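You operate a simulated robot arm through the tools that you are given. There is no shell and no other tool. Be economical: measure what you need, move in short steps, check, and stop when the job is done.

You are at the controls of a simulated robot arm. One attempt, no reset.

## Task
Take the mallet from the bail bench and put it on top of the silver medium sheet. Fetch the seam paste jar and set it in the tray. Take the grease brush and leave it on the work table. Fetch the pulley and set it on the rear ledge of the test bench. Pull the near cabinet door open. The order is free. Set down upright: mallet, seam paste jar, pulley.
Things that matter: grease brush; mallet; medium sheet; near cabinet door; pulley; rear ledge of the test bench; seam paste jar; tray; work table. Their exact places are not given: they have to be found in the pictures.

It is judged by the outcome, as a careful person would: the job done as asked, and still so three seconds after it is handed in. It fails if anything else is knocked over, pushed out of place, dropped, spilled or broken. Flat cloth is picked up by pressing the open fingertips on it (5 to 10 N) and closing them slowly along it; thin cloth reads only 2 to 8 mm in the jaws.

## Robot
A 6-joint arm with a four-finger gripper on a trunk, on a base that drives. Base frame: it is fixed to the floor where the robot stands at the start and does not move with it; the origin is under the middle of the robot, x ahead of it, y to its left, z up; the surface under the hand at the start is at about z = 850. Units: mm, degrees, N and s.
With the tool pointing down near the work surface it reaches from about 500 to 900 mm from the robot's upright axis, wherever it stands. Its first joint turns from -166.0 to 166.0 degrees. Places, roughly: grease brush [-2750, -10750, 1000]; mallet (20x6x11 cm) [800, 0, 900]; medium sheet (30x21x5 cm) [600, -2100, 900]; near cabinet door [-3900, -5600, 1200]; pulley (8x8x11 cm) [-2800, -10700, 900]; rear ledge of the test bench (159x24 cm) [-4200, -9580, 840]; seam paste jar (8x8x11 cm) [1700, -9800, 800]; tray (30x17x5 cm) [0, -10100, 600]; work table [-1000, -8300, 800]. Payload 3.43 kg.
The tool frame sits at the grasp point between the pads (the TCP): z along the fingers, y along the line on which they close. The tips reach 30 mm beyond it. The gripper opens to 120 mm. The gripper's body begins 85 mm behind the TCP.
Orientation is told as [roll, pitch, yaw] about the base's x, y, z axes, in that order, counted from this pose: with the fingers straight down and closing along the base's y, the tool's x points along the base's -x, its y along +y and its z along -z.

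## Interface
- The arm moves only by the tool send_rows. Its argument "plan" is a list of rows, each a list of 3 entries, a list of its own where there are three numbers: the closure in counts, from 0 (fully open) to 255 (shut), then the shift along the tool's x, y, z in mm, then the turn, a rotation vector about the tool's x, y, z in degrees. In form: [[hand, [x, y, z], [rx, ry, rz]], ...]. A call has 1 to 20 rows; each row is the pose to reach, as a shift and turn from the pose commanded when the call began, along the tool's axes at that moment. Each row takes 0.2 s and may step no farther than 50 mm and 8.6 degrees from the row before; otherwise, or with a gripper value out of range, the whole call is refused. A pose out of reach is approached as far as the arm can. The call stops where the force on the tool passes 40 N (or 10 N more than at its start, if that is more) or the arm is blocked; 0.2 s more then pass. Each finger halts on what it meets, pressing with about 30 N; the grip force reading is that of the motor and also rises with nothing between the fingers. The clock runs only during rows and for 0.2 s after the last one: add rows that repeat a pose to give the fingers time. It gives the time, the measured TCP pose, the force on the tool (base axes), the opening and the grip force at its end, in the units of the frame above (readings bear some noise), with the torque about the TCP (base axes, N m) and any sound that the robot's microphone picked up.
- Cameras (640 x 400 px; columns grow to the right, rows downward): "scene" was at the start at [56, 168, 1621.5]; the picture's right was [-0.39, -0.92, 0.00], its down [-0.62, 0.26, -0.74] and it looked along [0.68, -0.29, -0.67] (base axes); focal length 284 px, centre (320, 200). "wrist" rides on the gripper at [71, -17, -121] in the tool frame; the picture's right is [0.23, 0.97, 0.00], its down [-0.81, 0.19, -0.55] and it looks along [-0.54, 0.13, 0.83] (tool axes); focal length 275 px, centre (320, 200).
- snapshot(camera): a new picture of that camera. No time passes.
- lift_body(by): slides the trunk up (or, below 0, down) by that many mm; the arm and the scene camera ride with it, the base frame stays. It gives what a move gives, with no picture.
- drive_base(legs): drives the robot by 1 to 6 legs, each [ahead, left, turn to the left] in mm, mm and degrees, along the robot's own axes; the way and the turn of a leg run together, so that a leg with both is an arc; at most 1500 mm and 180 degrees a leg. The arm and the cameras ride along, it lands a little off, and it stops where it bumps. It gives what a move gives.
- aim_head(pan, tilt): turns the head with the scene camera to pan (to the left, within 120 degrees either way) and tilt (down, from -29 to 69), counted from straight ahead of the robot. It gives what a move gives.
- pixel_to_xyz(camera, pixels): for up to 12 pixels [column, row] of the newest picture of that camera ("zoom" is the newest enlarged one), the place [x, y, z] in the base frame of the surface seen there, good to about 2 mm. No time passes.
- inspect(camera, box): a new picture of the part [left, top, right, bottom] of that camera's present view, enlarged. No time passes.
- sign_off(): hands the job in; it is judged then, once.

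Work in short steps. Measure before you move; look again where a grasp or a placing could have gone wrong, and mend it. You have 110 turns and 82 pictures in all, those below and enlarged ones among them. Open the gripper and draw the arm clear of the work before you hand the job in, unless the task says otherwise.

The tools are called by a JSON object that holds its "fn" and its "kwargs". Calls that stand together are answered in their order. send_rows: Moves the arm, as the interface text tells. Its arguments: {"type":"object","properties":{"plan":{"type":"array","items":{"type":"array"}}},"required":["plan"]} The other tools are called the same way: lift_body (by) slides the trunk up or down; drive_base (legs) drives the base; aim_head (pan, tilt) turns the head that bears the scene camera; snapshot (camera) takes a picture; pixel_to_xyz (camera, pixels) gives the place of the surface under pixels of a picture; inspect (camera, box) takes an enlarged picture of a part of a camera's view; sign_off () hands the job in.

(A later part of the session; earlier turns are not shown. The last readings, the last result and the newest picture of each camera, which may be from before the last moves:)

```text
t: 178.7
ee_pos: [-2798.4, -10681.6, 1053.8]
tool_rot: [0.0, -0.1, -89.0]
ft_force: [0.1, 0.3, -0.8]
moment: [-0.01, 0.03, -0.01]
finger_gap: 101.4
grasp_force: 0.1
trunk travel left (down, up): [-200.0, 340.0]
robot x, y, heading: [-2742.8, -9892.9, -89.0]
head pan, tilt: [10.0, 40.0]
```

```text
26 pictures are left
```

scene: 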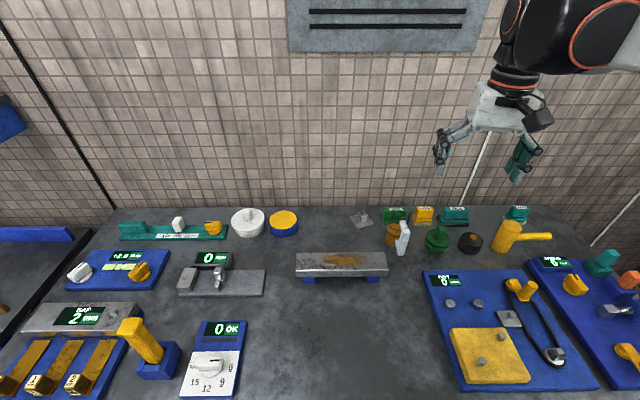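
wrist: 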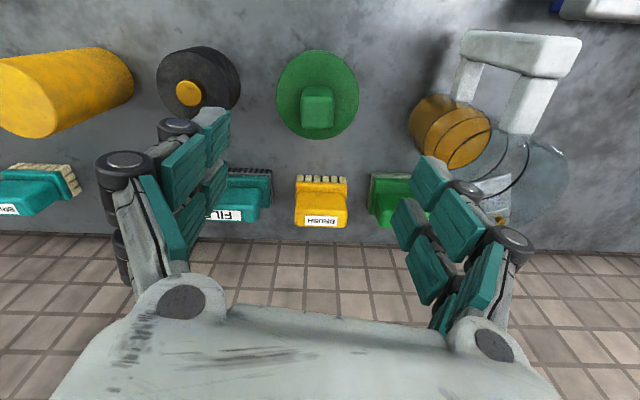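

The knob is centred between the fingers. I check a second, teal brush's label at left, and measure the knob.

{"fn": "inspect", "kwargs": {"camera": "wrist", "box": [0, 150, 110, 225]}}

{"fn": "pixel_to_xyz", "kwargs": {"camera": "wrist", "pixels": [[317, 122], [303, 120], [333, 120], [317, 127], [317, 100], [280, 95], [356, 95], [317, 55], [317, 80], [417, 130], [305, 190], [40, 185]]}}

```text
5.33 times, centred on (55, 188) of wrist
```

zoom: 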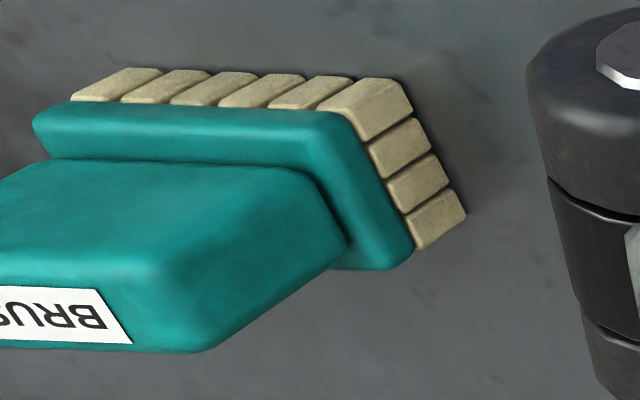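

```text
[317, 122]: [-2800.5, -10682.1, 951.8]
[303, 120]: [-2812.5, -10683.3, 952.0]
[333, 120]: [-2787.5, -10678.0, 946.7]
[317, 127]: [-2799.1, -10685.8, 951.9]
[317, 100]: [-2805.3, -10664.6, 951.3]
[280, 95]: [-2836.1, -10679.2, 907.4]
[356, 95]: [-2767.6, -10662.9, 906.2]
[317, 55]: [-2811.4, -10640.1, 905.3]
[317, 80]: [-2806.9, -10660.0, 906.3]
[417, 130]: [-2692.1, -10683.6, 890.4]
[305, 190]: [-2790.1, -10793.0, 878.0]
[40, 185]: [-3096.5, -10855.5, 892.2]
```

Two blocks are labelled BRUSH. Before deciding, I look closely at the jug in case a brush stands in it.

{"fn": "inspect", "kwargs": {"camera": "scene", "box": [375, 190, 425, 260]}}

{"fn": "inspect", "kwargs": {"camera": "wrist", "box": [395, 20, 600, 240]}}

```text
5.71 times, centred on (400, 225) of scene
```

zoom: 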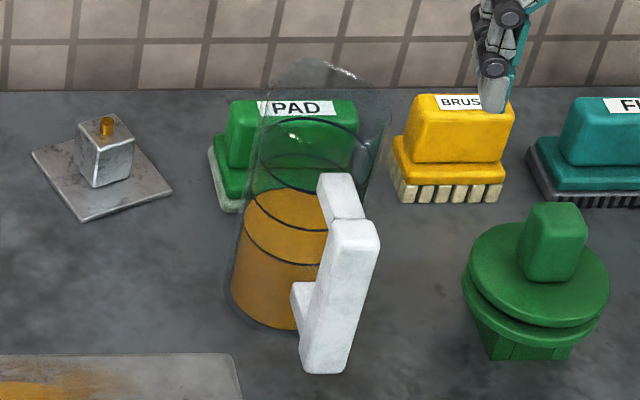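

```text
1.82 times, centred on (498, 130) of wrist
```

zoom: 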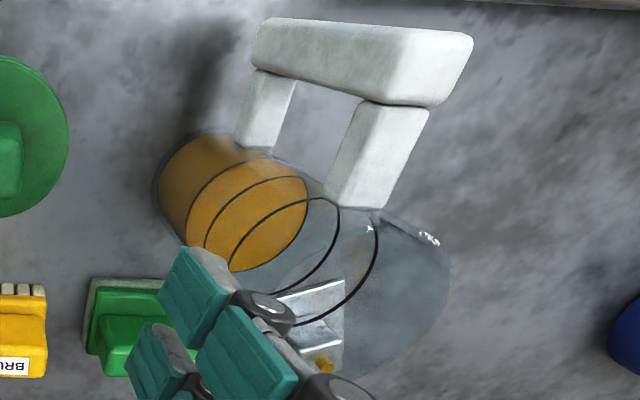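

Just oil, no brush; the yellow BRUSH stays my choice. Now descend to z 939 over the pulley knob and close.

{"fn": "send_rows", "kwargs": {"plan": [[40, [0, -1, 40], [0, 0, 0]], [40, [3, -1, 80], [0, 0, 0]], [40, [3, -1, 105], [0, 0, 0]], [40, [3, -1, 114], [0, 0, 0]], [40, [3, -1, 114], [0, 0, 0]], [255, [3, -1, 114], [0, 0, 0]], [255, [3, -1, 114], [0, 0, 0]], [255, [3, -1, 114], [0, 0, 0]], [255, [3, -1, 114], [0, 0, 0]]]}}

```text
t: 180.7
ee_pos: [-2799.1, -10678.1, 940.4]
tool_rot: [0.1, 0.0, -89.0]
ft_force: [-0.6, -0.2, 1.2]
moment: [-0.18, 0.11, 0.03]
finger_gap: 27.8
grasp_force: 29.9
trunk travel left (down, up): [-200.0, 340.0]
robot x, y, heading: [-2744.8, -9891.1, -89.2]
head pan, tilt: [10.0, 40.0]
```

Knob gripped (27.8 mm). Lift straight up and pull back.

{"fn": "send_rows", "kwargs": {"plan": [[255, [0, 0, -15], [0, 0, 0]], [255, [0, 0, -50], [0, 0, 0]], [255, [0, 0, -95], [0, 0, 0]], [255, [0, 0, -140], [0, 0, 0]], [255, [0, 0, -185], [0, 0, 0]], [255, [0, 0, -230], [0, 0, 0]], [255, [0, 0, -275], [0, 0, 0]], [255, [0, 0, -320], [0, 0, 0]], [255, [20, 5, -350], [0, 0, 0]], [255, [60, 15, -360], [0, 0, 0]], [255, [105, 30, -360], [0, 0, 0]], [255, [150, 45, -360], [0, 0, 0]], [255, [195, 60, -360], [0, 0, 0]], [255, [238, 70, -360], [0, 0, 0]], [255, [238, 70, -360], [0, 0, 0]]]}}

{"fn": "drive_base", "kwargs": {"legs": [[-280, -550, 0], [0, 0, -90]]}}

{"fn": "aim_head", "kwargs": {"pan": 10, "tilt": 40}}

{"fn": "snapshot", "kwargs": {"camera": "scene"}}

```text
t: 183.9
ee_pos: [-2734.9, -10439.9, 1299.7]
tool_rot: [0.0, 0.0, -89.1]
ft_force: [-0.4, -0.1, -3.5]
moment: [0.01, 0.02, 0.04]
finger_gap: 28.1
grasp_force: 29.9
trunk travel left (down, up): [-200.0, 340.0]
robot x, y, heading: [-2744.9, -9890.3, -89.0]
head pan, tilt: [10.0, 40.0]
```

```text
t: 191.2
ee_pos: [-3852.1, -9620.7, 1299.7]
tool_rot: [0.1, -0.1, -179.5]
ft_force: [-0.1, -0.4, -2.7]
moment: [0.02, -0.06, -0.01]
finger_gap: 27.9
grasp_force: 30.2
trunk travel left (down, up): [-200.0, 340.0]
robot x, y, heading: [-3304.8, -9617.5, -179.8]
head pan, tilt: [10.0, 40.0]
```

```text
t: 191.8
ee_pos: [-3851.9, -9621.6, 1299.7]
tool_rot: [0.1, -0.1, -179.6]
ft_force: [-0.8, 0.5, -2.8]
moment: [0.0, 0.0, 0.01]
finger_gap: 27.7
grasp_force: 30.2
trunk travel left (down, up): [-200.0, 340.0]
robot x, y, heading: [-3301.4, -9614.4, -180.0]
head pan, tilt: [10.0, 40.0]
```

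```text
22 pictures are left
```

scene: 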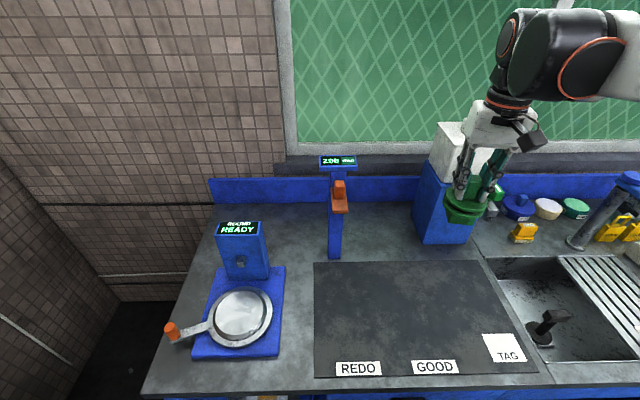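

I measure the bench's rear strip between the black mat and the blue upstand.

{"fn": "pixel_to_xyz", "kwargs": {"camera": "scene", "pixels": [[380, 215], [380, 235], [380, 250], [290, 215], [290, 235], [380, 200], [380, 185], [380, 272], [415, 225], [345, 235], [330, 370], [220, 205]]}}

{"fn": "inspect", "kwargs": {"camera": "scene", "box": [200, 150, 440, 290]}}

```text
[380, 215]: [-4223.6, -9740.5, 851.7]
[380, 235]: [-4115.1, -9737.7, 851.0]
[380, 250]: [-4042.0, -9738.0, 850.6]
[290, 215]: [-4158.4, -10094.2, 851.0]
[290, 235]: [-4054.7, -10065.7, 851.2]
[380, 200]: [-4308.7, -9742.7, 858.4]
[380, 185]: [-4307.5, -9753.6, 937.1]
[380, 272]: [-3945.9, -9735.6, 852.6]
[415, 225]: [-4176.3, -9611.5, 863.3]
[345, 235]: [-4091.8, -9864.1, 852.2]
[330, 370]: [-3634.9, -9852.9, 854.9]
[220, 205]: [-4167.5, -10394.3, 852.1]
```

```text
2.67 times, centred on (320, 220) of scene
```

zoom: 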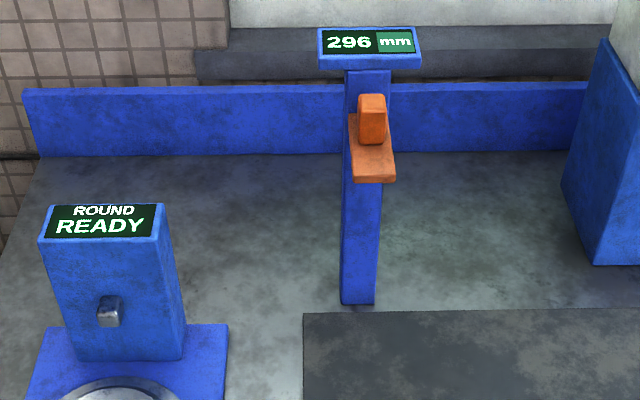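

I measure the free gap between the height gauge and the blue/white box.

{"fn": "pixel_to_xyz", "kwargs": {"camera": "zoom", "pixels": [[418, 45], [396, 178], [383, 90], [374, 290], [345, 290], [562, 185], [592, 255], [610, 60], [600, 150], [632, 20], [480, 200], [370, 120]]}}

```text
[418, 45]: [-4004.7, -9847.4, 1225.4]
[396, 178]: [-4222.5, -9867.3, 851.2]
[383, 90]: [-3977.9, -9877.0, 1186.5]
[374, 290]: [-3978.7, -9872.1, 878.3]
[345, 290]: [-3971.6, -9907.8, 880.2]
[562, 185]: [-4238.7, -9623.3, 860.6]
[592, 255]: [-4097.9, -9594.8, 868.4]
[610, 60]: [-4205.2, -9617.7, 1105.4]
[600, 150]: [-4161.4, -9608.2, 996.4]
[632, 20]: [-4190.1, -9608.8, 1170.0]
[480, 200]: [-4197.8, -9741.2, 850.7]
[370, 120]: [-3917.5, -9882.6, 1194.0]
```

Gauge stands in front (x≈−3975, y −9847..−9930); free ledge spot at (−4190,−9750). I shift the base 60 ahead, 105 left.

{"fn": "drive_base", "kwargs": {"legs": [[60, 105, 0]]}}

```text
t: 193.1
ee_pos: [-3913.1, -9726.2, 1298.9]
tool_rot: [0.0, 0.0, -179.7]
ft_force: [-0.8, -0.3, -3.2]
moment: [0.02, -0.01, 0.02]
finger_gap: 27.8
grasp_force: 30.4
trunk travel left (down, up): [-200.0, 340.0]
robot x, y, heading: [-3363.4, -9725.8, -179.9]
head pan, tilt: [10.0, 40.0]
```

{"fn": "send_rows", "kwargs": {"plan": [[255, [-45, 4, 0], [0, 0, 0]], [255, [-90, 8, 0], [0, 0, 0]], [255, [-135, 12, 0], [0, 0, 0]], [255, [-180, 16, 0], [0, 0, 0]], [255, [-225, 20, 0], [0, 0, 0]], [255, [-265, 24, 0], [0, 0, 0]], [255, [-277, 24, 30], [0, 0, 0]], [255, [-277, 24, 75], [0, 0, 0]], [255, [-277, 24, 120], [0, 0, 0]], [255, [-277, 24, 165], [0, 0, 0]], [255, [-277, 24, 210], [0, 0, 0]], [255, [-277, 24, 250], [0, 0, 0]], [255, [-277, 24, 250], [0, 0, 0]]]}}

{"fn": "snapshot", "kwargs": {"camera": "scene"}}

```text
t: 195.8
ee_pos: [-4189.5, -9752.6, 1047.7]
tool_rot: [0.0, -0.2, -179.7]
ft_force: [0.3, -0.4, -3.2]
moment: [0.01, -0.01, 0.02]
finger_gap: 27.8
grasp_force: 29.8
trunk travel left (down, up): [-200.0, 340.0]
robot x, y, heading: [-3361.4, -9721.9, -179.7]
head pan, tilt: [10.0, 40.0]
```

```text
20 pictures are left
```

scene: 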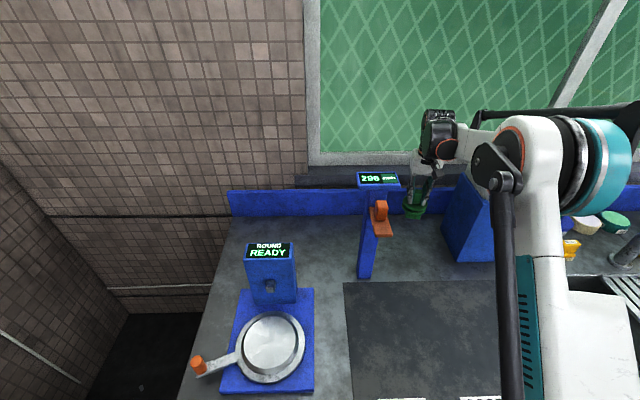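

Clear of gauge and box. Lower to about z 942.

{"fn": "send_rows", "kwargs": {"plan": [[255, [0, 0, 40], [0, 0, 0]], [255, [0, 0, 75], [0, 0, 0]], [255, [0, 0, 95], [0, 0, 0]], [255, [0, 0, 102], [0, 0, 0]], [255, [0, 0, 104], [0, 0, 0]], [255, [0, 0, 106], [0, 0, 0]], [255, [0, 0, 107.5], [0, 0, 0]]]}}

```text
t: 197.4
ee_pos: [-4189.5, -9752.5, 942.7]
tool_rot: [0.1, -0.1, -179.6]
ft_force: [-0.8, -0.3, -2.7]
moment: [0.0, 0.0, 0.0]
finger_gap: 27.9
grasp_force: 30.1
trunk travel left (down, up): [-200.0, 340.0]
robot x, y, heading: [-3366.6, -9722.5, -179.7]
head pan, tilt: [10.0, 40.0]
```

{"fn": "send_rows", "kwargs": {"plan": [[255, [0, 0, 1.5], [0, 0, 0]], [255, [0, 0, 2.5], [0, 0, 0]], [255, [0, 0, 3.5], [0, 0, 0]], [255, [0, 0, 3.5], [0, 0, 0]]]}}

```text
t: 198.4
ee_pos: [-4189.7, -9752.4, 940.3]
tool_rot: [0.1, -0.2, -179.6]
ft_force: [-6.5, 1.4, 13.6]
moment: [0.16, 0.19, 0.07]
finger_gap: 28.0
grasp_force: 30.1
trunk travel left (down, up): [-200.0, 340.0]
robot x, y, heading: [-3366.0, -9720.9, -179.7]
head pan, tilt: [10.0, 40.0]
```

Contact (14 N). Open a little, rise, retract.

{"fn": "send_rows", "kwargs": {"plan": [[170, [0, 0, 0], [0, 0, 0]], [120, [0, 0, 0], [0, 0, 0]], [100, [0, 0, 0], [0, 0, 0]], [100, [0, 0, -10], [0, 0, 0]], [100, [0, 0, -45], [0, 0, 0]], [100, [0, 0, -90], [0, 0, 0]], [60, [0, 0, -135], [0, 0, 0]], [0, [0, 0, -180], [0, 0, 0]], [0, [0, 0, -225], [0, 0, 0]], [0, [0, 0, -270], [0, 0, 0]], [0, [0, 0, -315], [0, 0, 0]], [0, [0, 0, -358], [0, 0, 0]], [0, [45, 0, -358], [0, 0, 0]], [0, [90, 0, -358], [0, 0, 0]], [0, [135, 0, -358], [0, 0, 0]], [0, [180, 0, -358], [0, 0, 0]], [0, [225, 0, -358], [0, 0, 0]], [0, [270, 0, -358], [0, 0, 0]]]}}

{"fn": "snapshot", "kwargs": {"camera": "scene"}}

```text
t: 202.2
ee_pos: [-3916.7, -9749.7, 1299.2]
tool_rot: [0.1, 0.0, -179.6]
ft_force: [-0.5, -0.2, 0.5]
moment: [0.03, 0.01, -0.01]
finger_gap: 120.1
grasp_force: 0.0
trunk travel left (down, up): [-200.0, 340.0]
robot x, y, heading: [-3364.5, -9720.9, -179.7]
head pan, tilt: [10.0, 40.0]
```

```text
19 pictures are left
```

scene: 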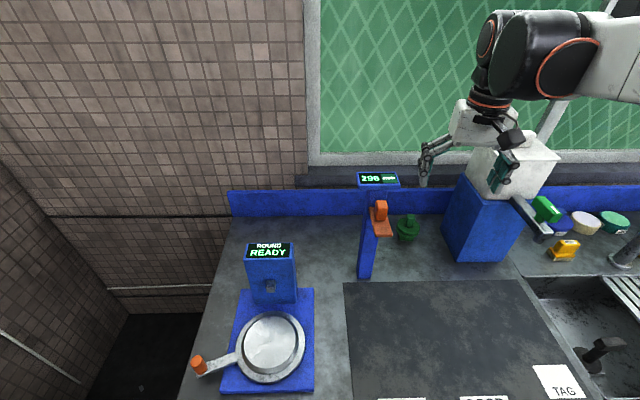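

Pulley stands on the ledge. Go back to the tool bench for the brush, standing closer (y≈−9955).

{"fn": "drive_base", "kwargs": {"legs": [[-600, 0, 0], [0, 0, 90.5], [230, 0, 0]]}}

{"fn": "snapshot", "kwargs": {"camera": "wrist"}}

```text
t: 210.8
ee_pos: [-2723.5, -10505.3, 1297.1]
tool_rot: [0.1, -0.1, -88.9]
ft_force: [1.7, -0.4, -0.2]
moment: [0.07, 0.02, 0.02]
finger_gap: 120.1
grasp_force: 0.1
trunk travel left (down, up): [-200.0, 340.0]
robot x, y, heading: [-2760.5, -9950.3, -89.4]
head pan, tilt: [10.0, 40.0]
```

```text
18 pictures are left
```

wrist: 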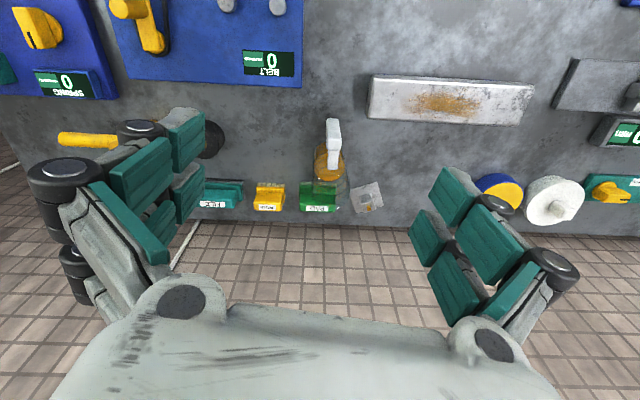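

{"fn": "pixel_to_xyz", "kwargs": {"camera": "wrist", "pixels": [[257, 202], [283, 202], [268, 198], [268, 204], [268, 207], [268, 209], [268, 211], [318, 210], [243, 190], [257, 196], [283, 196], [268, 188]]}}

```text
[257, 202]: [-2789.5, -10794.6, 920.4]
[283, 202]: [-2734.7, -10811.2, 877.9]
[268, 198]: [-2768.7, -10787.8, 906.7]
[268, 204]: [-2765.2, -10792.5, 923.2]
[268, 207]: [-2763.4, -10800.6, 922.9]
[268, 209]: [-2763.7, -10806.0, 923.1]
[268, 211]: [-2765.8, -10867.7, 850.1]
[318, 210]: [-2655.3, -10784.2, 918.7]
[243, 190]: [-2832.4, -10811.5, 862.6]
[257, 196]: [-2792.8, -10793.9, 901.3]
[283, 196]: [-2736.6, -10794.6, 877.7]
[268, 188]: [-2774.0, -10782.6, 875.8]
```

Brush handle ≈53×28 mm, centre (−2763,−10802), top 923, turned ~10°. Move above it, turning the tool 81° so the fingers close front-to-back.

{"fn": "send_rows", "kwargs": {"plan": [[0, [-28, -5, 0], [0, 0, 8]], [0, [-56, -10, 0], [0, 0, 16]], [0, [-84, -15, 0], [0, 0, 24]], [0, [-112, -20, 0], [0, 0, 32]], [0, [-140, -25, 0], [0, 0, 40]], [0, [-168, -30, 0], [0, 0, 48]], [0, [-196, -35, 0], [0, 0, 56]], [0, [-224, -40, 0], [0, 0, 64]], [0, [-252, -45, 0], [0, 0, 72]], [0, [-280, -46, 0], [0, 0, 80]], [0, [-296, -46, 20], [0, 0, 81]], [0, [-296, -46, 65], [0, 0, 81]], [0, [-296, -46, 110], [0, 0, 81]], [0, [-296, -46, 155], [0, 0, 81]], [0, [-296, -46, 200], [0, 0, 81]], [0, [-296, -46, 245], [0, 0, 81]], [0, [-296, -46, 275], [0, 0, 81]], [0, [-296, -46, 275], [0, 0, 81]]]}}

{"fn": "snapshot", "kwargs": {"camera": "wrist"}}

```text
t: 214.6
ee_pos: [-2763.5, -10804.0, 1023.3]
tool_rot: [0.2, 0.1, -169.9]
ft_force: [0.3, -0.4, -0.9]
moment: [0.03, 0.01, 0.01]
finger_gap: 120.0
grasp_force: 0.1
trunk travel left (down, up): [-200.0, 340.0]
robot x, y, heading: [-2759.8, -9948.9, -89.1]
head pan, tilt: [10.0, 40.0]
```

```text
17 pictures are left
```

wrist: 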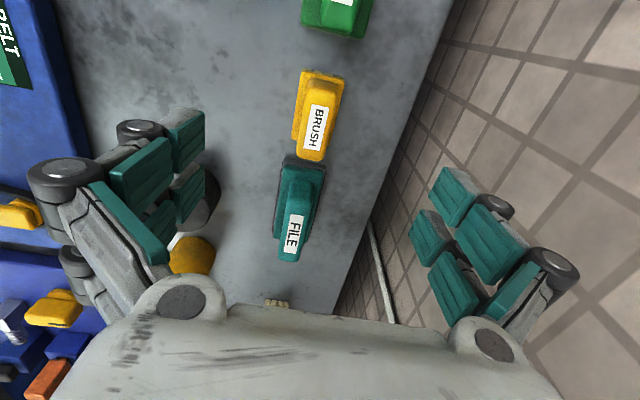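

{"fn": "pixel_to_xyz", "kwargs": {"camera": "wrist", "pixels": [[308, 120], [330, 120], [316, 105], [316, 135], [304, 105], [338, 105], [300, 120], [318, 155], [297, 130], [342, 85]]}}

```text
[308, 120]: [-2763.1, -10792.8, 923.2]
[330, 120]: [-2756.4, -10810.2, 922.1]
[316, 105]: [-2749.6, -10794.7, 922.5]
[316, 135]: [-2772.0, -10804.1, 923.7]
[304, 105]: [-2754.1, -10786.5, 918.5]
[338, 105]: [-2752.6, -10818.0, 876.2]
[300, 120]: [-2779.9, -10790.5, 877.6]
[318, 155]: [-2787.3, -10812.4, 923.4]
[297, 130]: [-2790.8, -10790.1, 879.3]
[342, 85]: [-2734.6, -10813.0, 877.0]
```

Aligned. Descend to z≈919 and close.

{"fn": "send_rows", "kwargs": {"plan": [[0, [0, 2, 40], [0, 0, 0]], [0, [0, 2, 75], [0, 0, 0]], [0, [0, 2, 98], [0, 0, 0]], [0, [0, 2, 104], [0, 0, 0]], [0, [0, 2, 104], [0, 0, 0]], [180, [0, 2, 104], [0, 0, 0]], [255, [0, 2, 104], [0, 0, 0]], [255, [0, 2, 104], [0, 0, 0]], [255, [0, 2, 104], [0, 0, 0]], [255, [0, 2, 104], [0, 0, 0]], [255, [0, 2, 90], [0, 0, 0]], [255, [0, 2, 60], [0, 0, 0]], [255, [0, 2, 20], [0, 0, 0]], [255, [0, 2, -20], [0, 0, 0]], [255, [0, 2, -60], [0, 0, 0]], [255, [0, 2, -100], [0, 0, 0]]]}}

{"fn": "snapshot", "kwargs": {"camera": "wrist"}}

```text
t: 218.0
ee_pos: [-2763.5, -10803.0, 1124.1]
tool_rot: [0.1, 0.1, -169.9]
ft_force: [-0.6, 0.6, -1.1]
moment: [0.01, -0.01, 0.04]
finger_gap: 25.5
grasp_force: 29.9
trunk travel left (down, up): [-200.0, 340.0]
robot x, y, heading: [-2760.6, -9950.1, -89.0]
head pan, tilt: [10.0, 40.0]
```

```text
16 pictures are left
```

wrist: 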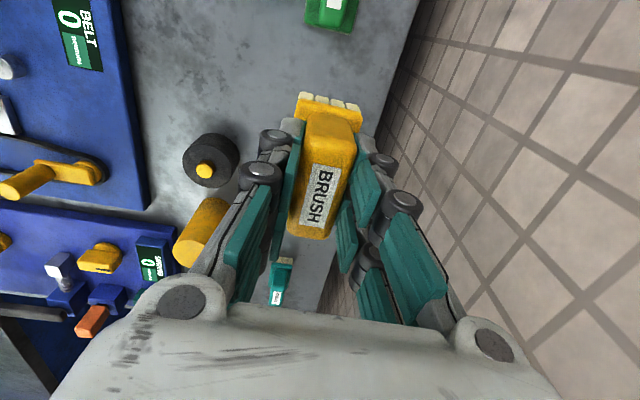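

Brush held. Lift, pull back over the aisle and turn the tool back.

{"fn": "send_rows", "kwargs": {"plan": [[255, [0, 0, -45], [0, 0, 0]], [255, [0, 0, -90], [0, 0, 0]], [255, [0, 0, -135], [0, 0, 0]], [255, [0, 0, -175], [0, 0, 0]], [255, [9, -28, -175], [0, 0, -8]], [255, [18, -56, -175], [0, 0, -16]], [255, [27, -85, -175], [0, 0, -24]], [255, [36, -113, -175], [0, 0, -32]], [255, [45, -142, -175], [0, 0, -40]], [255, [54, -170, -175], [0, 0, -48]], [255, [63, -199, -175], [0, 0, -56]], [255, [72, -227, -175], [0, 0, -64]], [255, [81, -255, -175], [0, 0, -72]], [255, [90, -284, -175], [0, 0, -80]], [255, [90, -284, -175], [0, 0, -80]]]}}

{"fn": "drive_base", "kwargs": {"legs": [[-350, 0, 0], [0, 0, 90]]}}

{"fn": "aim_head", "kwargs": {"pan": 25, "tilt": 25}}

{"fn": "snapshot", "kwargs": {"camera": "scene"}}

{"fn": "pixel_to_xyz", "kwargs": {"camera": "scene", "pixels": [[320, 200], [320, 300], [200, 250], [100, 250], [250, 200], [400, 300], [150, 200], [320, 150], [400, 200], [50, 300], [450, 350], [350, 350]]}}

```text
t: 221.2
ee_pos: [-2725.1, -10507.4, 1297.3]
tool_rot: [0.1, -0.1, -89.8]
ft_force: [0.4, 0.7, -0.6]
moment: [-0.02, 0.03, 0.02]
finger_gap: 25.5
grasp_force: 29.8
trunk travel left (down, up): [-200.0, 340.0]
robot x, y, heading: [-2759.7, -9950.5, -89.1]
head pan, tilt: [10.0, 40.0]
```

```text
t: 227.3
ee_pos: [-2208.6, -9563.2, 1298.4]
tool_rot: [0.2, 0.0, 0.4]
ft_force: [-0.2, -0.1, -0.3]
moment: [0.0, 0.0, -0.02]
finger_gap: 25.6
grasp_force: 30.3
trunk travel left (down, up): [-200.0, 340.0]
robot x, y, heading: [-2764.7, -9601.5, 1.3]
head pan, tilt: [10.0, 40.0]
```

```text
t: 228.1
ee_pos: [-2207.9, -9562.4, 1298.3]
tool_rot: [0.1, -0.1, 0.4]
ft_force: [0.8, 0.3, -1.4]
moment: [-0.01, 0.01, 0.02]
finger_gap: 25.5
grasp_force: 30.0
trunk travel left (down, up): [-200.0, 340.0]
robot x, y, heading: [-2767.0, -9599.0, 1.3]
head pan, tilt: [25.0, 25.0]
```

```text
15 pictures are left
```

scene: 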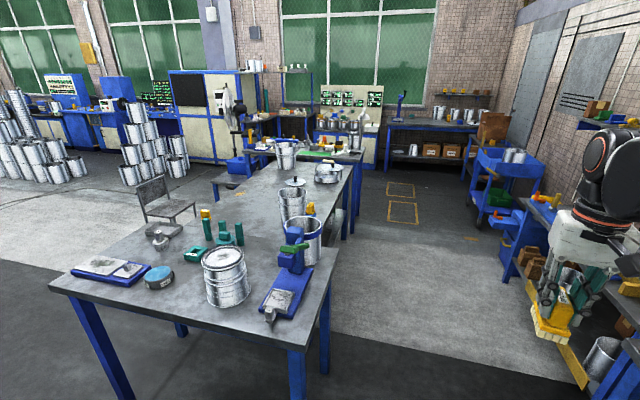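

```text
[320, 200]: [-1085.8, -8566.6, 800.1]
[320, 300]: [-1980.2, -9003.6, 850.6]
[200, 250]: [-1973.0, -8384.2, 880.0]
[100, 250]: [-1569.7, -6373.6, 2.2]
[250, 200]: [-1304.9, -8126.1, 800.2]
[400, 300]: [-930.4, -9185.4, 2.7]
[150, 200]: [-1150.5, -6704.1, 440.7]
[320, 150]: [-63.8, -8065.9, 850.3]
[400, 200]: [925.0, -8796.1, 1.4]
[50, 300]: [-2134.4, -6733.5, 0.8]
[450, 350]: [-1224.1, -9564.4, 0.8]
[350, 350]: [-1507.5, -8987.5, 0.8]
```

The work table (z 800) is ahead-left, with the aisle at y≈−9200..−9600. I measure its edges and the back table's edge.

{"fn": "pixel_to_xyz", "kwargs": {"camera": "scene", "pixels": [[350, 185], [340, 210], [345, 170], [300, 235], [290, 350], [335, 270], [525, 270], [560, 360], [610, 330], [480, 215], [500, 280], [262, 185]]}}

{"fn": "inspect", "kwargs": {"camera": "scene", "box": [240, 90, 640, 340]}}

```text
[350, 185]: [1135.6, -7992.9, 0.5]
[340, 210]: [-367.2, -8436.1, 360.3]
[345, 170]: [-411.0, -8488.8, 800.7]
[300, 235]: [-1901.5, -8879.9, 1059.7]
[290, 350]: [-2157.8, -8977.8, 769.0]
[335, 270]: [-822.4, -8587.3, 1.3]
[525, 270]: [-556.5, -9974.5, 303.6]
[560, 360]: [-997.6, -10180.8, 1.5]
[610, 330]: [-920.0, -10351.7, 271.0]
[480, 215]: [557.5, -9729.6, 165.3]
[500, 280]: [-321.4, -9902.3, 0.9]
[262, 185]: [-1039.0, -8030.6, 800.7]
```

```text
1.60 times, centred on (440, 215) of scene
```

zoom: 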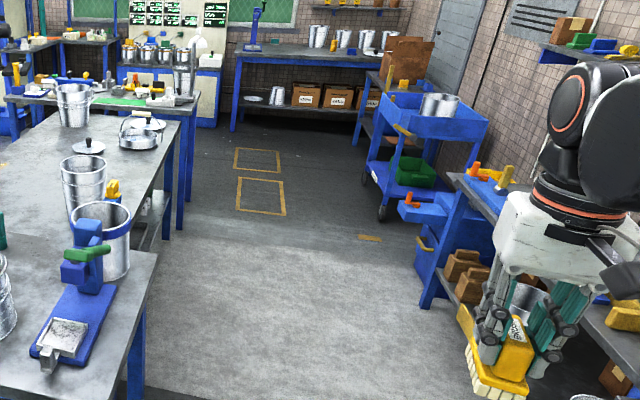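

Drive to about (−960,−9170), face the work table (+y).

{"fn": "drive_base", "kwargs": {"legs": [[903, 110, 0], [907, 280, 0], [0, 0, 89]]}}

{"fn": "aim_head", "kwargs": {"pan": 10, "tilt": 40}}

{"fn": "snapshot", "kwargs": {"camera": "scene"}}

{"fn": "pixel_to_xyz", "kwargs": {"camera": "scene", "pixels": [[320, 200], [320, 250], [250, 250], [400, 250], [320, 300], [450, 280], [250, 300], [400, 300], [200, 300], [500, 300]]}}

```text
t: 241.3
ee_pos: [-1003.9, -8616.1, 1298.0]
tool_rot: [0.2, -0.1, 90.5]
ft_force: [0.5, -0.3, -1.0]
moment: [0.04, 0.04, -0.01]
finger_gap: 25.4
grasp_force: 30.6
trunk travel left (down, up): [-200.0, 340.0]
robot x, y, heading: [-963.5, -9176.6, 91.2]
head pan, tilt: [25.0, 25.0]
```

```text
t: 242.0
ee_pos: [-1004.1, -8617.1, 1297.7]
tool_rot: [0.0, -0.1, 90.6]
ft_force: [-0.6, 0.9, -2.8]
moment: [0.01, -0.01, -0.03]
finger_gap: 25.2
grasp_force: 30.1
trunk travel left (down, up): [-200.0, 340.0]
robot x, y, heading: [-965.1, -9175.7, 91.3]
head pan, tilt: [10.0, 40.0]
```

```text
13 pictures are left
```

scene: 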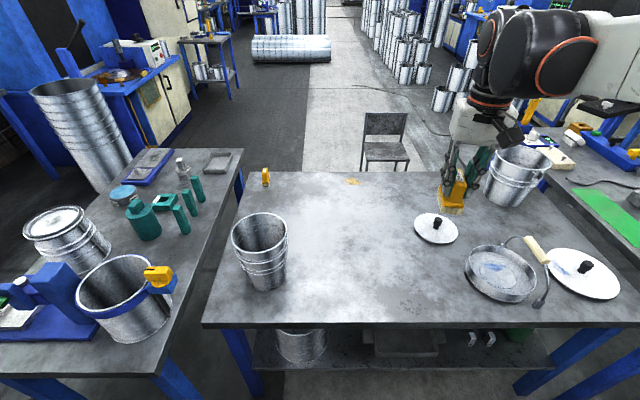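

```text
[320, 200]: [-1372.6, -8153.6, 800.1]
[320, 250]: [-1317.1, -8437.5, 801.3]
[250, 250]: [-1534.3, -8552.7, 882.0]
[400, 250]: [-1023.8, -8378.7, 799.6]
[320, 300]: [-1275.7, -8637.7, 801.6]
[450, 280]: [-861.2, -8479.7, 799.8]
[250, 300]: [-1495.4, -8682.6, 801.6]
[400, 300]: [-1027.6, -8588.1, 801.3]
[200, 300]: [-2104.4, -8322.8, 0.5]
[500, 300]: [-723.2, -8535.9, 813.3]
```

Free spot at (−1100,−8430) (pixel ~(385,255)). Move there and lower.

{"fn": "send_rows", "kwargs": {"plan": [[255, [-40, 20, 0], [0, 0, 0]], [255, [-80, 40, 0], [0, 0, 0]], [255, [-120, 60, 0], [0, 0, 0]], [255, [-160, 80, 0], [0, 0, 0]], [255, [-188, 94, 15], [0, 0, 0]], [255, [-188, 94, 60], [0, 0, 0]], [255, [-188, 94, 105], [0, 0, 0]], [255, [-188, 94, 150], [0, 0, 0]], [255, [-188, 94, 195], [0, 0, 0]], [255, [-188, 94, 240], [0, 0, 0]], [255, [-188, 94, 285], [0, 0, 0]], [255, [-188, 94, 330], [0, 0, 0]], [255, [-188, 94, 370], [0, 0, 0]], [255, [-188, 94, 400], [0, 0, 0]], [255, [-188, 94, 415], [0, 0, 0]], [255, [-188, 94, 422], [0, 0, 0]], [255, [-188, 94, 426], [0, 0, 0]], [255, [-188, 94, 428], [0, 0, 0]], [255, [-188, 94, 429], [0, 0, 0]]]}}

```text
t: 246.0
ee_pos: [-1100.8, -8429.4, 869.7]
tool_rot: [0.2, -0.1, 90.6]
ft_force: [0.7, 0.2, -1.4]
moment: [0.03, -0.01, 0.01]
finger_gap: 25.4
grasp_force: 30.1
trunk travel left (down, up): [-200.0, 340.0]
robot x, y, heading: [-960.8, -9172.1, 91.5]
head pan, tilt: [10.0, 40.0]
```

{"fn": "send_rows", "kwargs": {"plan": [[255, [0, 0, 1], [0, 0, 0]], [255, [0, 0, 2], [0, 0, 0]], [255, [0, 0, 3], [0, 0, 0]], [255, [0, 0, 3], [0, 0, 0]]]}}

```text
t: 247.0
ee_pos: [-1100.2, -8429.3, 867.9]
tool_rot: [0.1, -0.2, 90.5]
ft_force: [-1.1, 7.6, 28.4]
moment: [0.26, 0.01, -0.02]
finger_gap: 25.8
grasp_force: 29.8
trunk travel left (down, up): [-200.0, 340.0]
robot x, y, heading: [-964.3, -9173.1, 91.2]
head pan, tilt: [10.0, 40.0]
```

Contact (28 N). Release gently, rise and retract, then face toward the tray and jar side.

{"fn": "send_rows", "kwargs": {"plan": [[255, [0, 0, -1], [0, 0, 0]], [180, [0, 0, -1], [0, 0, 0]], [120, [0, 0, -1], [0, 0, 0]], [80, [0, 0, -1], [0, 0, 0]], [80, [0, 0, -10], [0, 0, 0]], [60, [0, 0, -45], [0, 0, 0]], [0, [0, 0, -90], [0, 0, 0]], [0, [0, 0, -135], [0, 0, 0]], [0, [0, 0, -180], [0, 0, 0]], [0, [0, 0, -225], [0, 0, 0]], [0, [0, 0, -270], [0, 0, 0]], [0, [0, 0, -315], [0, 0, 0]], [0, [0, 0, -360], [0, 0, 0]], [0, [0, 0, -405], [0, 0, 0]], [0, [0, 0, -430], [0, 0, 0]], [0, [45, -22, -430], [0, 0, 0]], [0, [90, -45, -430], [0, 0, 0]], [0, [135, -67, -430], [0, 0, 0]], [0, [180, -90, -430], [0, 0, 0]]]}}

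{"fn": "snapshot", "kwargs": {"camera": "scene"}}

```text
refused: row 17 steps farther than a row can; nothing moved
```

```text
12 pictures are left
```

scene: 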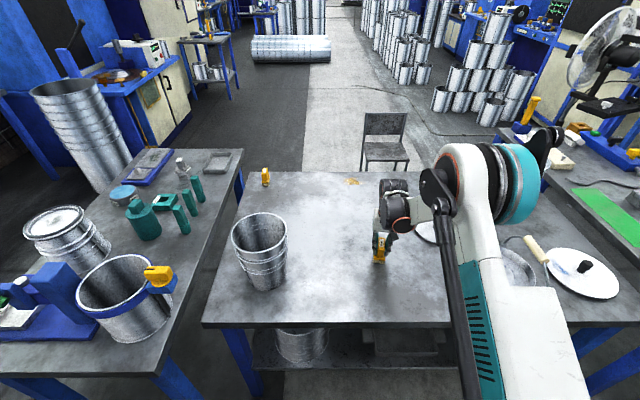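

Row steps a hair too long; resend with shorter ones.

{"fn": "send_rows", "kwargs": {"plan": [[255, [0, 0, -1], [0, 0, 0]], [180, [0, 0, -1], [0, 0, 0]], [120, [0, 0, -1], [0, 0, 0]], [80, [0, 0, -1], [0, 0, 0]], [80, [0, 0, -10], [0, 0, 0]], [60, [0, 0, -45], [0, 0, 0]], [0, [0, 0, -90], [0, 0, 0]], [0, [0, 0, -135], [0, 0, 0]], [0, [0, 0, -180], [0, 0, 0]], [0, [0, 0, -225], [0, 0, 0]], [0, [0, 0, -270], [0, 0, 0]], [0, [0, 0, -315], [0, 0, 0]], [0, [0, 0, -360], [0, 0, 0]], [0, [0, 0, -405], [0, 0, 0]], [0, [0, 0, -430], [0, 0, 0]], [0, [40, -20, -430], [0, 0, 0]], [0, [80, -40, -430], [0, 0, 0]], [0, [120, -60, -430], [0, 0, 0]], [0, [160, -80, -430], [0, 0, 0]], [0, [188, -95, -430], [0, 0, 0]]]}}

```text
t: 251.2
ee_pos: [-1003.6, -8618.2, 1295.7]
tool_rot: [0.2, -0.1, 90.5]
ft_force: [0.4, -0.1, 0.2]
moment: [0.0, 0.04, 0.03]
finger_gap: 120.0
grasp_force: 0.0
trunk travel left (down, up): [-200.0, 340.0]
robot x, y, heading: [-964.6, -9170.1, 91.0]
head pan, tilt: [10.0, 40.0]
```

Brush released. Drive toward the cart area and look for tray and jar.

{"fn": "drive_base", "kwargs": {"legs": [[0, 0, -91], [800, 0, 0], [0, 0, -35]]}}

{"fn": "aim_head", "kwargs": {"pan": 15, "tilt": 30}}

{"fn": "snapshot", "kwargs": {"camera": "scene"}}

{"fn": "pixel_to_xyz", "kwargs": {"camera": "scene", "pixels": [[320, 200], [320, 250], [250, 250], [400, 250], [320, 300], [450, 280], [250, 300], [400, 300], [200, 200], [500, 300], [350, 150], [150, 200]]}}

```text
t: 261.0
ee_pos: [308.2, -9460.4, 1296.5]
tool_rot: [0.1, 0.0, -35.3]
ft_force: [-0.6, -0.5, -0.4]
moment: [-0.01, 0.03, -0.02]
finger_gap: 120.0
grasp_force: 0.0
trunk travel left (down, up): [-200.0, 340.0]
robot x, y, heading: [-168.5, -9169.0, -34.7]
head pan, tilt: [10.0, 40.0]
```

```text
t: 261.7
ee_pos: [307.4, -9461.4, 1296.1]
tool_rot: [0.2, -0.1, -35.5]
ft_force: [0.1, 0.2, 0.3]
moment: [0.02, 0.02, -0.05]
finger_gap: 120.1
grasp_force: 0.1
trunk travel left (down, up): [-200.0, 340.0]
robot x, y, heading: [-165.7, -9164.4, -34.6]
head pan, tilt: [15.0, 30.0]
```

```text
11 pictures are left
```

scene: 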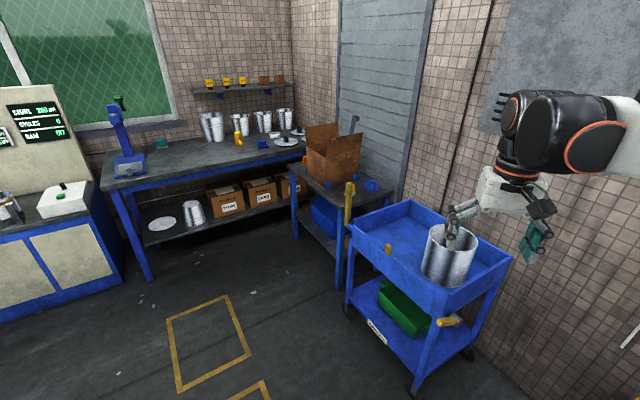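

```text
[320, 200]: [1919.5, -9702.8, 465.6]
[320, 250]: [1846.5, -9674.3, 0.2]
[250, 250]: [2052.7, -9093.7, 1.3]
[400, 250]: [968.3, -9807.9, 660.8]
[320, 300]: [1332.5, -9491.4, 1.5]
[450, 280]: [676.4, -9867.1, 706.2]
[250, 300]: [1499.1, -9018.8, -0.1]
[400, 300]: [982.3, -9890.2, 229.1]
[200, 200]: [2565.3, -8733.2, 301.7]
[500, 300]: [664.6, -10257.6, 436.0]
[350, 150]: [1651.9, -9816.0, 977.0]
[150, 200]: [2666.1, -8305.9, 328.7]
```

The packing table with the cardboard box is at (350,180); zoom for the jar.

{"fn": "inspect", "kwargs": {"camera": "scene", "box": [280, 110, 400, 210]}}

{"fn": "pixel_to_xyz", "kwargs": {"camera": "zoom", "pixels": [[400, 300], [440, 300], [450, 330], [150, 270], [200, 300], [300, 250], [350, 370], [60, 170], [420, 350], [470, 310], [100, 250], [400, 70]]}}

```text
4.00 times, centred on (340, 160) of scene
```

zoom: 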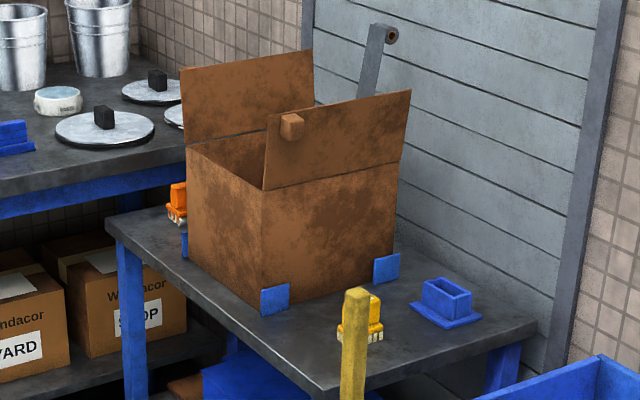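

```text
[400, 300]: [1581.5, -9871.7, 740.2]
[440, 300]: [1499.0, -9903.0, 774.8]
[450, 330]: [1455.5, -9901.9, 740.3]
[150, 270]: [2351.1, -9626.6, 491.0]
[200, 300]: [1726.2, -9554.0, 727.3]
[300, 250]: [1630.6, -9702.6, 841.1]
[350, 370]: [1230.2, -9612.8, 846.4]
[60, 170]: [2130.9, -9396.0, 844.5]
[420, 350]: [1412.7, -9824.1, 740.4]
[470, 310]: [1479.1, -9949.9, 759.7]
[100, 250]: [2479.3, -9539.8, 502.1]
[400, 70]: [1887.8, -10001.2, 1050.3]
```

The jar must be inside the cardboard box (around (1700,−9800)). I'll stand north of that table at about (1690,−9080) facing −y and look into the box.

{"fn": "drive_base", "kwargs": {"legs": [[0, 0, -55.4], [-42, 928, 0], [-42, 928, 0]]}}

{"fn": "aim_head", "kwargs": {"pan": 0, "tilt": 52}}

{"fn": "snapshot", "kwargs": {"camera": "scene"}}

```text
t: 273.6
ee_pos: [1718.6, -9629.4, 1294.5]
tool_rot: [0.1, -0.2, -90.8]
ft_force: [0.5, 0.2, 0.3]
moment: [-0.05, 0.01, 0.02]
finger_gap: 120.2
grasp_force: 0.0
trunk travel left (down, up): [-200.0, 340.0]
robot x, y, heading: [1694.2, -9072.8, -90.1]
head pan, tilt: [15.0, 30.0]
```

```text
t: 274.4
ee_pos: [1718.8, -9631.7, 1295.7]
tool_rot: [0.1, -0.1, -90.7]
ft_force: [-0.8, 0.5, -0.5]
moment: [-0.01, 0.02, -0.01]
finger_gap: 119.9
grasp_force: 0.1
trunk travel left (down, up): [-200.0, 340.0]
robot x, y, heading: [1692.4, -9068.3, -90.1]
head pan, tilt: [0.0, 52.0]
```

```text
9 pictures are left
```

scene: 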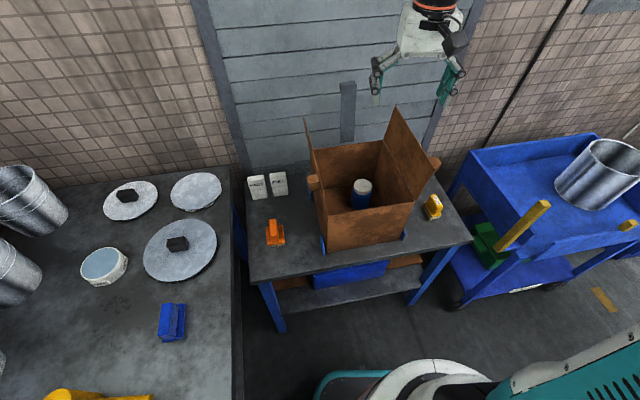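

The jar (blue with cream lid) is in the box at (361,192). Measure the jar and box rims.

{"fn": "pixel_to_xyz", "kwargs": {"camera": "scene", "pixels": [[361, 186], [355, 186], [369, 186], [361, 181], [361, 205], [325, 215], [412, 203], [370, 213], [382, 140], [316, 155], [306, 120], [395, 110]]}}

{"fn": "pixel_to_xyz", "kwargs": {"camera": "scene", "pixels": [[430, 170], [320, 180], [345, 145], [438, 162], [350, 206], [325, 200], [393, 190], [361, 191], [361, 195], [310, 180], [330, 252], [385, 150]]}}

```text
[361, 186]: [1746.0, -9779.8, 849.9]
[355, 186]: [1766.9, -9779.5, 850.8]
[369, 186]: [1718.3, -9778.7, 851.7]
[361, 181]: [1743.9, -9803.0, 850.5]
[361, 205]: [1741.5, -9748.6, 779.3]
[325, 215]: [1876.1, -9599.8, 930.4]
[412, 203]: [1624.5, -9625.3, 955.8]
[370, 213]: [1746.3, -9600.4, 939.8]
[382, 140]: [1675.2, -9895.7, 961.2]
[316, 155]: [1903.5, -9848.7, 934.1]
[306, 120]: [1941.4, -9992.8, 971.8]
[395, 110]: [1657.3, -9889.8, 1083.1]
```

```text
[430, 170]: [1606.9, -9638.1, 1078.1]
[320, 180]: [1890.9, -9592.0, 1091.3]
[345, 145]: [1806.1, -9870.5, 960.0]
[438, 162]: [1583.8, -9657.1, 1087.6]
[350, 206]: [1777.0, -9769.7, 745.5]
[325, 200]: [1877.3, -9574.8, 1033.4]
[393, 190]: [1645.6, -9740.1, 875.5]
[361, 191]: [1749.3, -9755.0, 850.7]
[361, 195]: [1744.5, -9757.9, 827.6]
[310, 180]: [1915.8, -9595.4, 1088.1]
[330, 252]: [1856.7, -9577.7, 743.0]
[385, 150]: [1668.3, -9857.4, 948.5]
```

Jar centre ≈(1743,−9782), top 850; flaps left/right reach z 1090 at x≈1630 and 1890, leaving room. Move above, descend to z≈1010, check with the wrist camera.

{"fn": "send_rows", "kwargs": {"plan": [[0, [-40, 7, 0], [0, 0, 0]], [0, [-80, 14, 0], [0, 0, 0]], [0, [-120, 21, 0], [0, 0, 0]], [0, [-151, 26, 10], [0, 0, 0]], [0, [-151, 26, 55], [0, 0, 0]], [0, [-151, 26, 100], [0, 0, 0]], [0, [-151, 26, 145], [0, 0, 0]], [0, [-151, 26, 190], [0, 0, 0]], [0, [-151, 26, 235], [0, 0, 0]], [0, [-151, 26, 280], [0, 0, 0]], [0, [-151, 26, 280], [0, 0, 0]]]}}

{"fn": "snapshot", "kwargs": {"camera": "wrist"}}

{"fn": "pixel_to_xyz", "kwargs": {"camera": "wrist", "pixels": [[320, 100], [300, 110], [340, 110], [320, 120], [320, 130], [320, 80], [280, 110], [360, 110], [200, 60], [450, 60]]}}

```text
t: 276.8
ee_pos: [1743.4, -9782.6, 1014.1]
tool_rot: [0.1, -0.1, -90.9]
ft_force: [0.5, 1.2, -0.5]
moment: [0.01, 0.0, 0.02]
finger_gap: 119.9
grasp_force: 0.1
trunk travel left (down, up): [-200.0, 340.0]
robot x, y, heading: [1692.1, -9070.3, -90.1]
head pan, tilt: [0.0, 52.0]
```

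```text
8 pictures are left
```

wrist: 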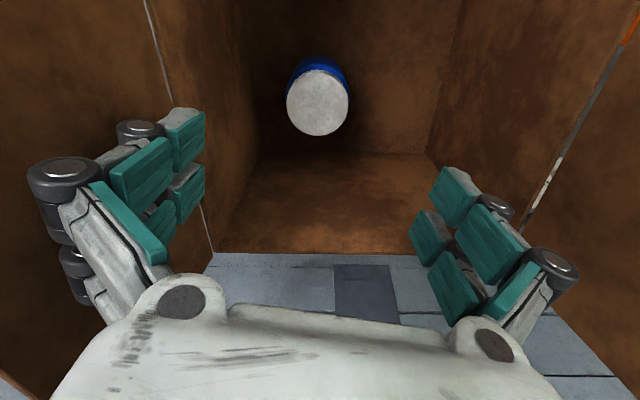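

```text
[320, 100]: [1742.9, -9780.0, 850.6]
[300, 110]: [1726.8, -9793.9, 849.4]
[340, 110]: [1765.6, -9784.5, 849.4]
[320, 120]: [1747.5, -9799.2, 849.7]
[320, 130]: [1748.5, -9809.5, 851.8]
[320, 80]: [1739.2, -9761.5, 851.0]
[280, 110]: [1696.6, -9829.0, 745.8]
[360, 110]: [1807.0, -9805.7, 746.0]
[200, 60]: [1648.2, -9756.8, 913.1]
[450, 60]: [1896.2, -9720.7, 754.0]
```

Centered over the lid. I narrow the fingers to ~92 mm for wall clearance, descend to z≈838 and close.

{"fn": "send_rows", "kwargs": {"plan": [[60, [0, 0, 0], [0, 0, 0]], [60, [0, 0, 30], [0, 0, 0]], [60, [0, 0, 65], [0, 0, 0]], [60, [0, 0, 100], [0, 0, 0]], [60, [0, 0, 130], [0, 0, 0]], [60, [0, 0, 155], [0, 0, 0]], [60, [0, 0, 170], [0, 0, 0]], [60, [0, 0, 176], [0, 0, 0]], [60, [0, 0, 176], [0, 0, 0]], [255, [0, 0, 176], [0, 0, 0]], [255, [0, 0, 176], [0, 0, 0]], [255, [0, 0, 176], [0, 0, 0]], [255, [0, 0, 176], [0, 0, 0]]]}}

```text
t: 279.6
ee_pos: [1742.9, -9782.3, 840.3]
tool_rot: [0.1, -0.1, -90.8]
ft_force: [-2.0, 1.4, 2.0]
moment: [0.04, 0.28, -0.04]
finger_gap: 70.5
grasp_force: 29.7
trunk travel left (down, up): [-200.0, 340.0]
robot x, y, heading: [1692.2, -9069.5, -89.9]
head pan, tilt: [0.0, 52.0]
```

Gripped (70.5 mm). Lift straight up out of the box.

{"fn": "send_rows", "kwargs": {"plan": [[255, [0, 0, -10], [0, 0, 0]], [255, [0, 0, -40], [0, 0, 0]], [255, [0, 0, -80], [0, 0, 0]], [255, [0, 0, -120], [0, 0, 0]], [255, [0, 0, -160], [0, 0, 0]], [255, [0, 0, -200], [0, 0, 0]], [255, [0, 0, -240], [0, 0, 0]], [255, [0, 0, -280], [0, 0, 0]], [255, [0, 0, -320], [0, 0, 0]], [255, [0, 0, -360], [0, 0, 0]], [255, [0, 0, -400], [0, 0, 0]], [255, [0, 0, -440], [0, 0, 0]], [255, [0, 0, -460], [0, 0, 0]], [255, [40, 0, -460], [0, 0, 0]], [255, [80, 0, -460], [0, 0, 0]], [255, [120, 0, -460], [0, 0, 0]], [255, [150, 0, -460], [0, 0, 0]], [255, [150, 0, -460], [0, 0, 0]]]}}

```text
t: 283.4
ee_pos: [1745.2, -9630.1, 1300.1]
tool_rot: [0.1, -0.1, -90.9]
ft_force: [0.5, -0.5, -1.9]
moment: [0.05, 0.02, 0.02]
finger_gap: 70.4
grasp_force: 29.9
trunk travel left (down, up): [-200.0, 340.0]
robot x, y, heading: [1695.8, -9072.2, -90.0]
head pan, tilt: [0.0, 52.0]
```

Jar is out. Drive to about (0,−9250), still facing −y, to find the tray.

{"fn": "drive_base", "kwargs": {"legs": [[40, -850, 0], [140, -845, 0]]}}

{"fn": "aim_head", "kwargs": {"pan": 5, "tilt": 45}}

{"fn": "snapshot", "kwargs": {"camera": "scene"}}

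{"fn": "pixel_to_xyz", "kwargs": {"camera": "scene", "pixels": [[320, 200], [320, 250], [250, 250], [400, 250], [320, 300], [450, 280], [250, 200], [400, 200], [200, 200], [350, 150], [300, 150], [400, 150]]}}

```text
t: 292.1
ee_pos: [29.2, -9801.1, 1299.7]
tool_rot: [0.1, -0.1, -91.5]
ft_force: [0.1, -0.1, -1.8]
moment: [-0.01, -0.03, 0.02]
finger_gap: 70.6
grasp_force: 29.9
trunk travel left (down, up): [-200.0, 340.0]
robot x, y, heading: [-14.3, -9242.9, -90.7]
head pan, tilt: [0.0, 52.0]
```

```text
t: 292.8
ee_pos: [29.7, -9800.2, 1299.0]
tool_rot: [0.1, -0.1, -91.5]
ft_force: [-0.2, -0.2, -2.3]
moment: [-0.01, 0.0, -0.04]
finger_gap: 70.4
grasp_force: 29.7
trunk travel left (down, up): [-200.0, 340.0]
robot x, y, heading: [-14.2, -9237.7, -90.9]
head pan, tilt: [5.0, 45.0]
```

```text
7 pictures are left
```

scene: 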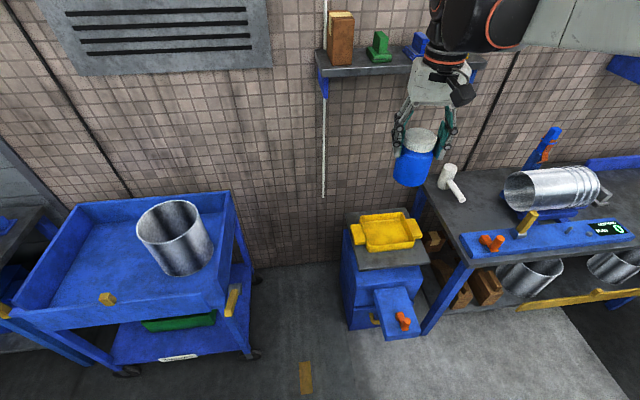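

```text
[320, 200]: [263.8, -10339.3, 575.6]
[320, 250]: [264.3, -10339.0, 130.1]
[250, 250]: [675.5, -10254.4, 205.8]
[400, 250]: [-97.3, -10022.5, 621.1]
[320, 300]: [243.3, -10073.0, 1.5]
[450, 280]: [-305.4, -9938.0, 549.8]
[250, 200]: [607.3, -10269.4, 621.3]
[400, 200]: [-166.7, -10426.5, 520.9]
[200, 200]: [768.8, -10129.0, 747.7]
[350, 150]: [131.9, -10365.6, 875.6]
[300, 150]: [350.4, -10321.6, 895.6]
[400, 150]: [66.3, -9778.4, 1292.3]
```

The yellow tray is on the blue cabinet at (388,230). Measure tray and shelf above.

{"fn": "pixel_to_xyz", "kwargs": {"camera": "scene", "pixels": [[390, 235], [375, 225], [405, 225], [388, 248], [388, 215], [360, 232], [418, 230], [365, 215], [408, 212], [390, 75], [330, 90], [430, 190]]}}

{"fn": "inspect", "kwargs": {"camera": "scene", "box": [330, 190, 450, 270]}}

```text
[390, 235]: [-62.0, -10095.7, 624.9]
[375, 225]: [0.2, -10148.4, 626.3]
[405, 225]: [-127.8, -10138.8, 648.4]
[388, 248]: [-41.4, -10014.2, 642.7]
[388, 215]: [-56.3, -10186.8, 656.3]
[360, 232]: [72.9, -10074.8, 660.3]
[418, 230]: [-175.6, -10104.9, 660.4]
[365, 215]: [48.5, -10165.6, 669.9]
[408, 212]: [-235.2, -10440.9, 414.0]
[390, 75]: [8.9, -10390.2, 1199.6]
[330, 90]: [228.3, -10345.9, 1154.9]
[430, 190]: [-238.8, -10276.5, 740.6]
```

```text
5.00 times, centred on (390, 230) of scene
```

zoom: 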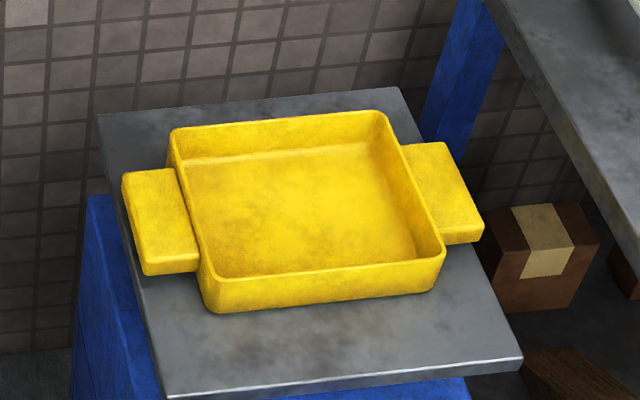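

{"fn": "pixel_to_xyz", "kwargs": {"camera": "zoom", "pixels": [[305, 210], [225, 272], [412, 250], [365, 150], [195, 170], [172, 135], [380, 115], [440, 260], [215, 285], [310, 180], [310, 240]]}}

```text
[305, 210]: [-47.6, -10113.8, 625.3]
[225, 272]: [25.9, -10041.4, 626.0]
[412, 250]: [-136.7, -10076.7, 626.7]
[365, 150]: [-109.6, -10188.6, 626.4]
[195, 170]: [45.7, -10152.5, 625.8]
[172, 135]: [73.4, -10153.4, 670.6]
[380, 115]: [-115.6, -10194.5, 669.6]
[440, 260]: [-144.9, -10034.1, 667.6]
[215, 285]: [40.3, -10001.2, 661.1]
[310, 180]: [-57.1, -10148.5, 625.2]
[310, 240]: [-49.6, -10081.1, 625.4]
```

Tray inner floor z 625, rim 670, centre (−44,−10115), turned ~12°. I move the base 110 ahead, 65 right and lower the trunk 150.

{"fn": "drive_base", "kwargs": {"legs": [[110, -65, 0]]}}

{"fn": "lift_body", "kwargs": {"by": -150}}

{"fn": "pixel_to_xyz", "kwargs": {"camera": "scene", "pixels": [[400, 62], [350, 70], [395, 300], [405, 320], [380, 280], [430, 240]]}}

```text
t: 294.1
ee_pos: [-38.4, -9911.0, 1299.2]
tool_rot: [0.0, -0.2, -91.6]
ft_force: [-0.3, -0.6, -2.1]
moment: [0.08, -0.01, -0.02]
finger_gap: 70.6
grasp_force: 29.4
trunk travel left (down, up): [-200.0, 340.0]
robot x, y, heading: [-82.1, -9349.0, -91.0]
head pan, tilt: [5.0, 45.0]
```

```text
t: 295.8
ee_pos: [-37.7, -9910.7, 1149.8]
tool_rot: [0.1, -0.1, -91.5]
ft_force: [0.0, 0.4, -2.4]
moment: [-0.02, 0.0, -0.03]
finger_gap: 70.4
grasp_force: 29.9
trunk travel left (down, up): [-50.0, 490.0]
robot x, y, heading: [-80.3, -9350.6, -90.7]
head pan, tilt: [5.0, 45.0]
```

```text
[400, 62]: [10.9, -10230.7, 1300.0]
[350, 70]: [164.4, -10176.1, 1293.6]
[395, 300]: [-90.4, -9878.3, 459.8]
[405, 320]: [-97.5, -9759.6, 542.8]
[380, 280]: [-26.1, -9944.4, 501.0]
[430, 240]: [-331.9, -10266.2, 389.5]
```

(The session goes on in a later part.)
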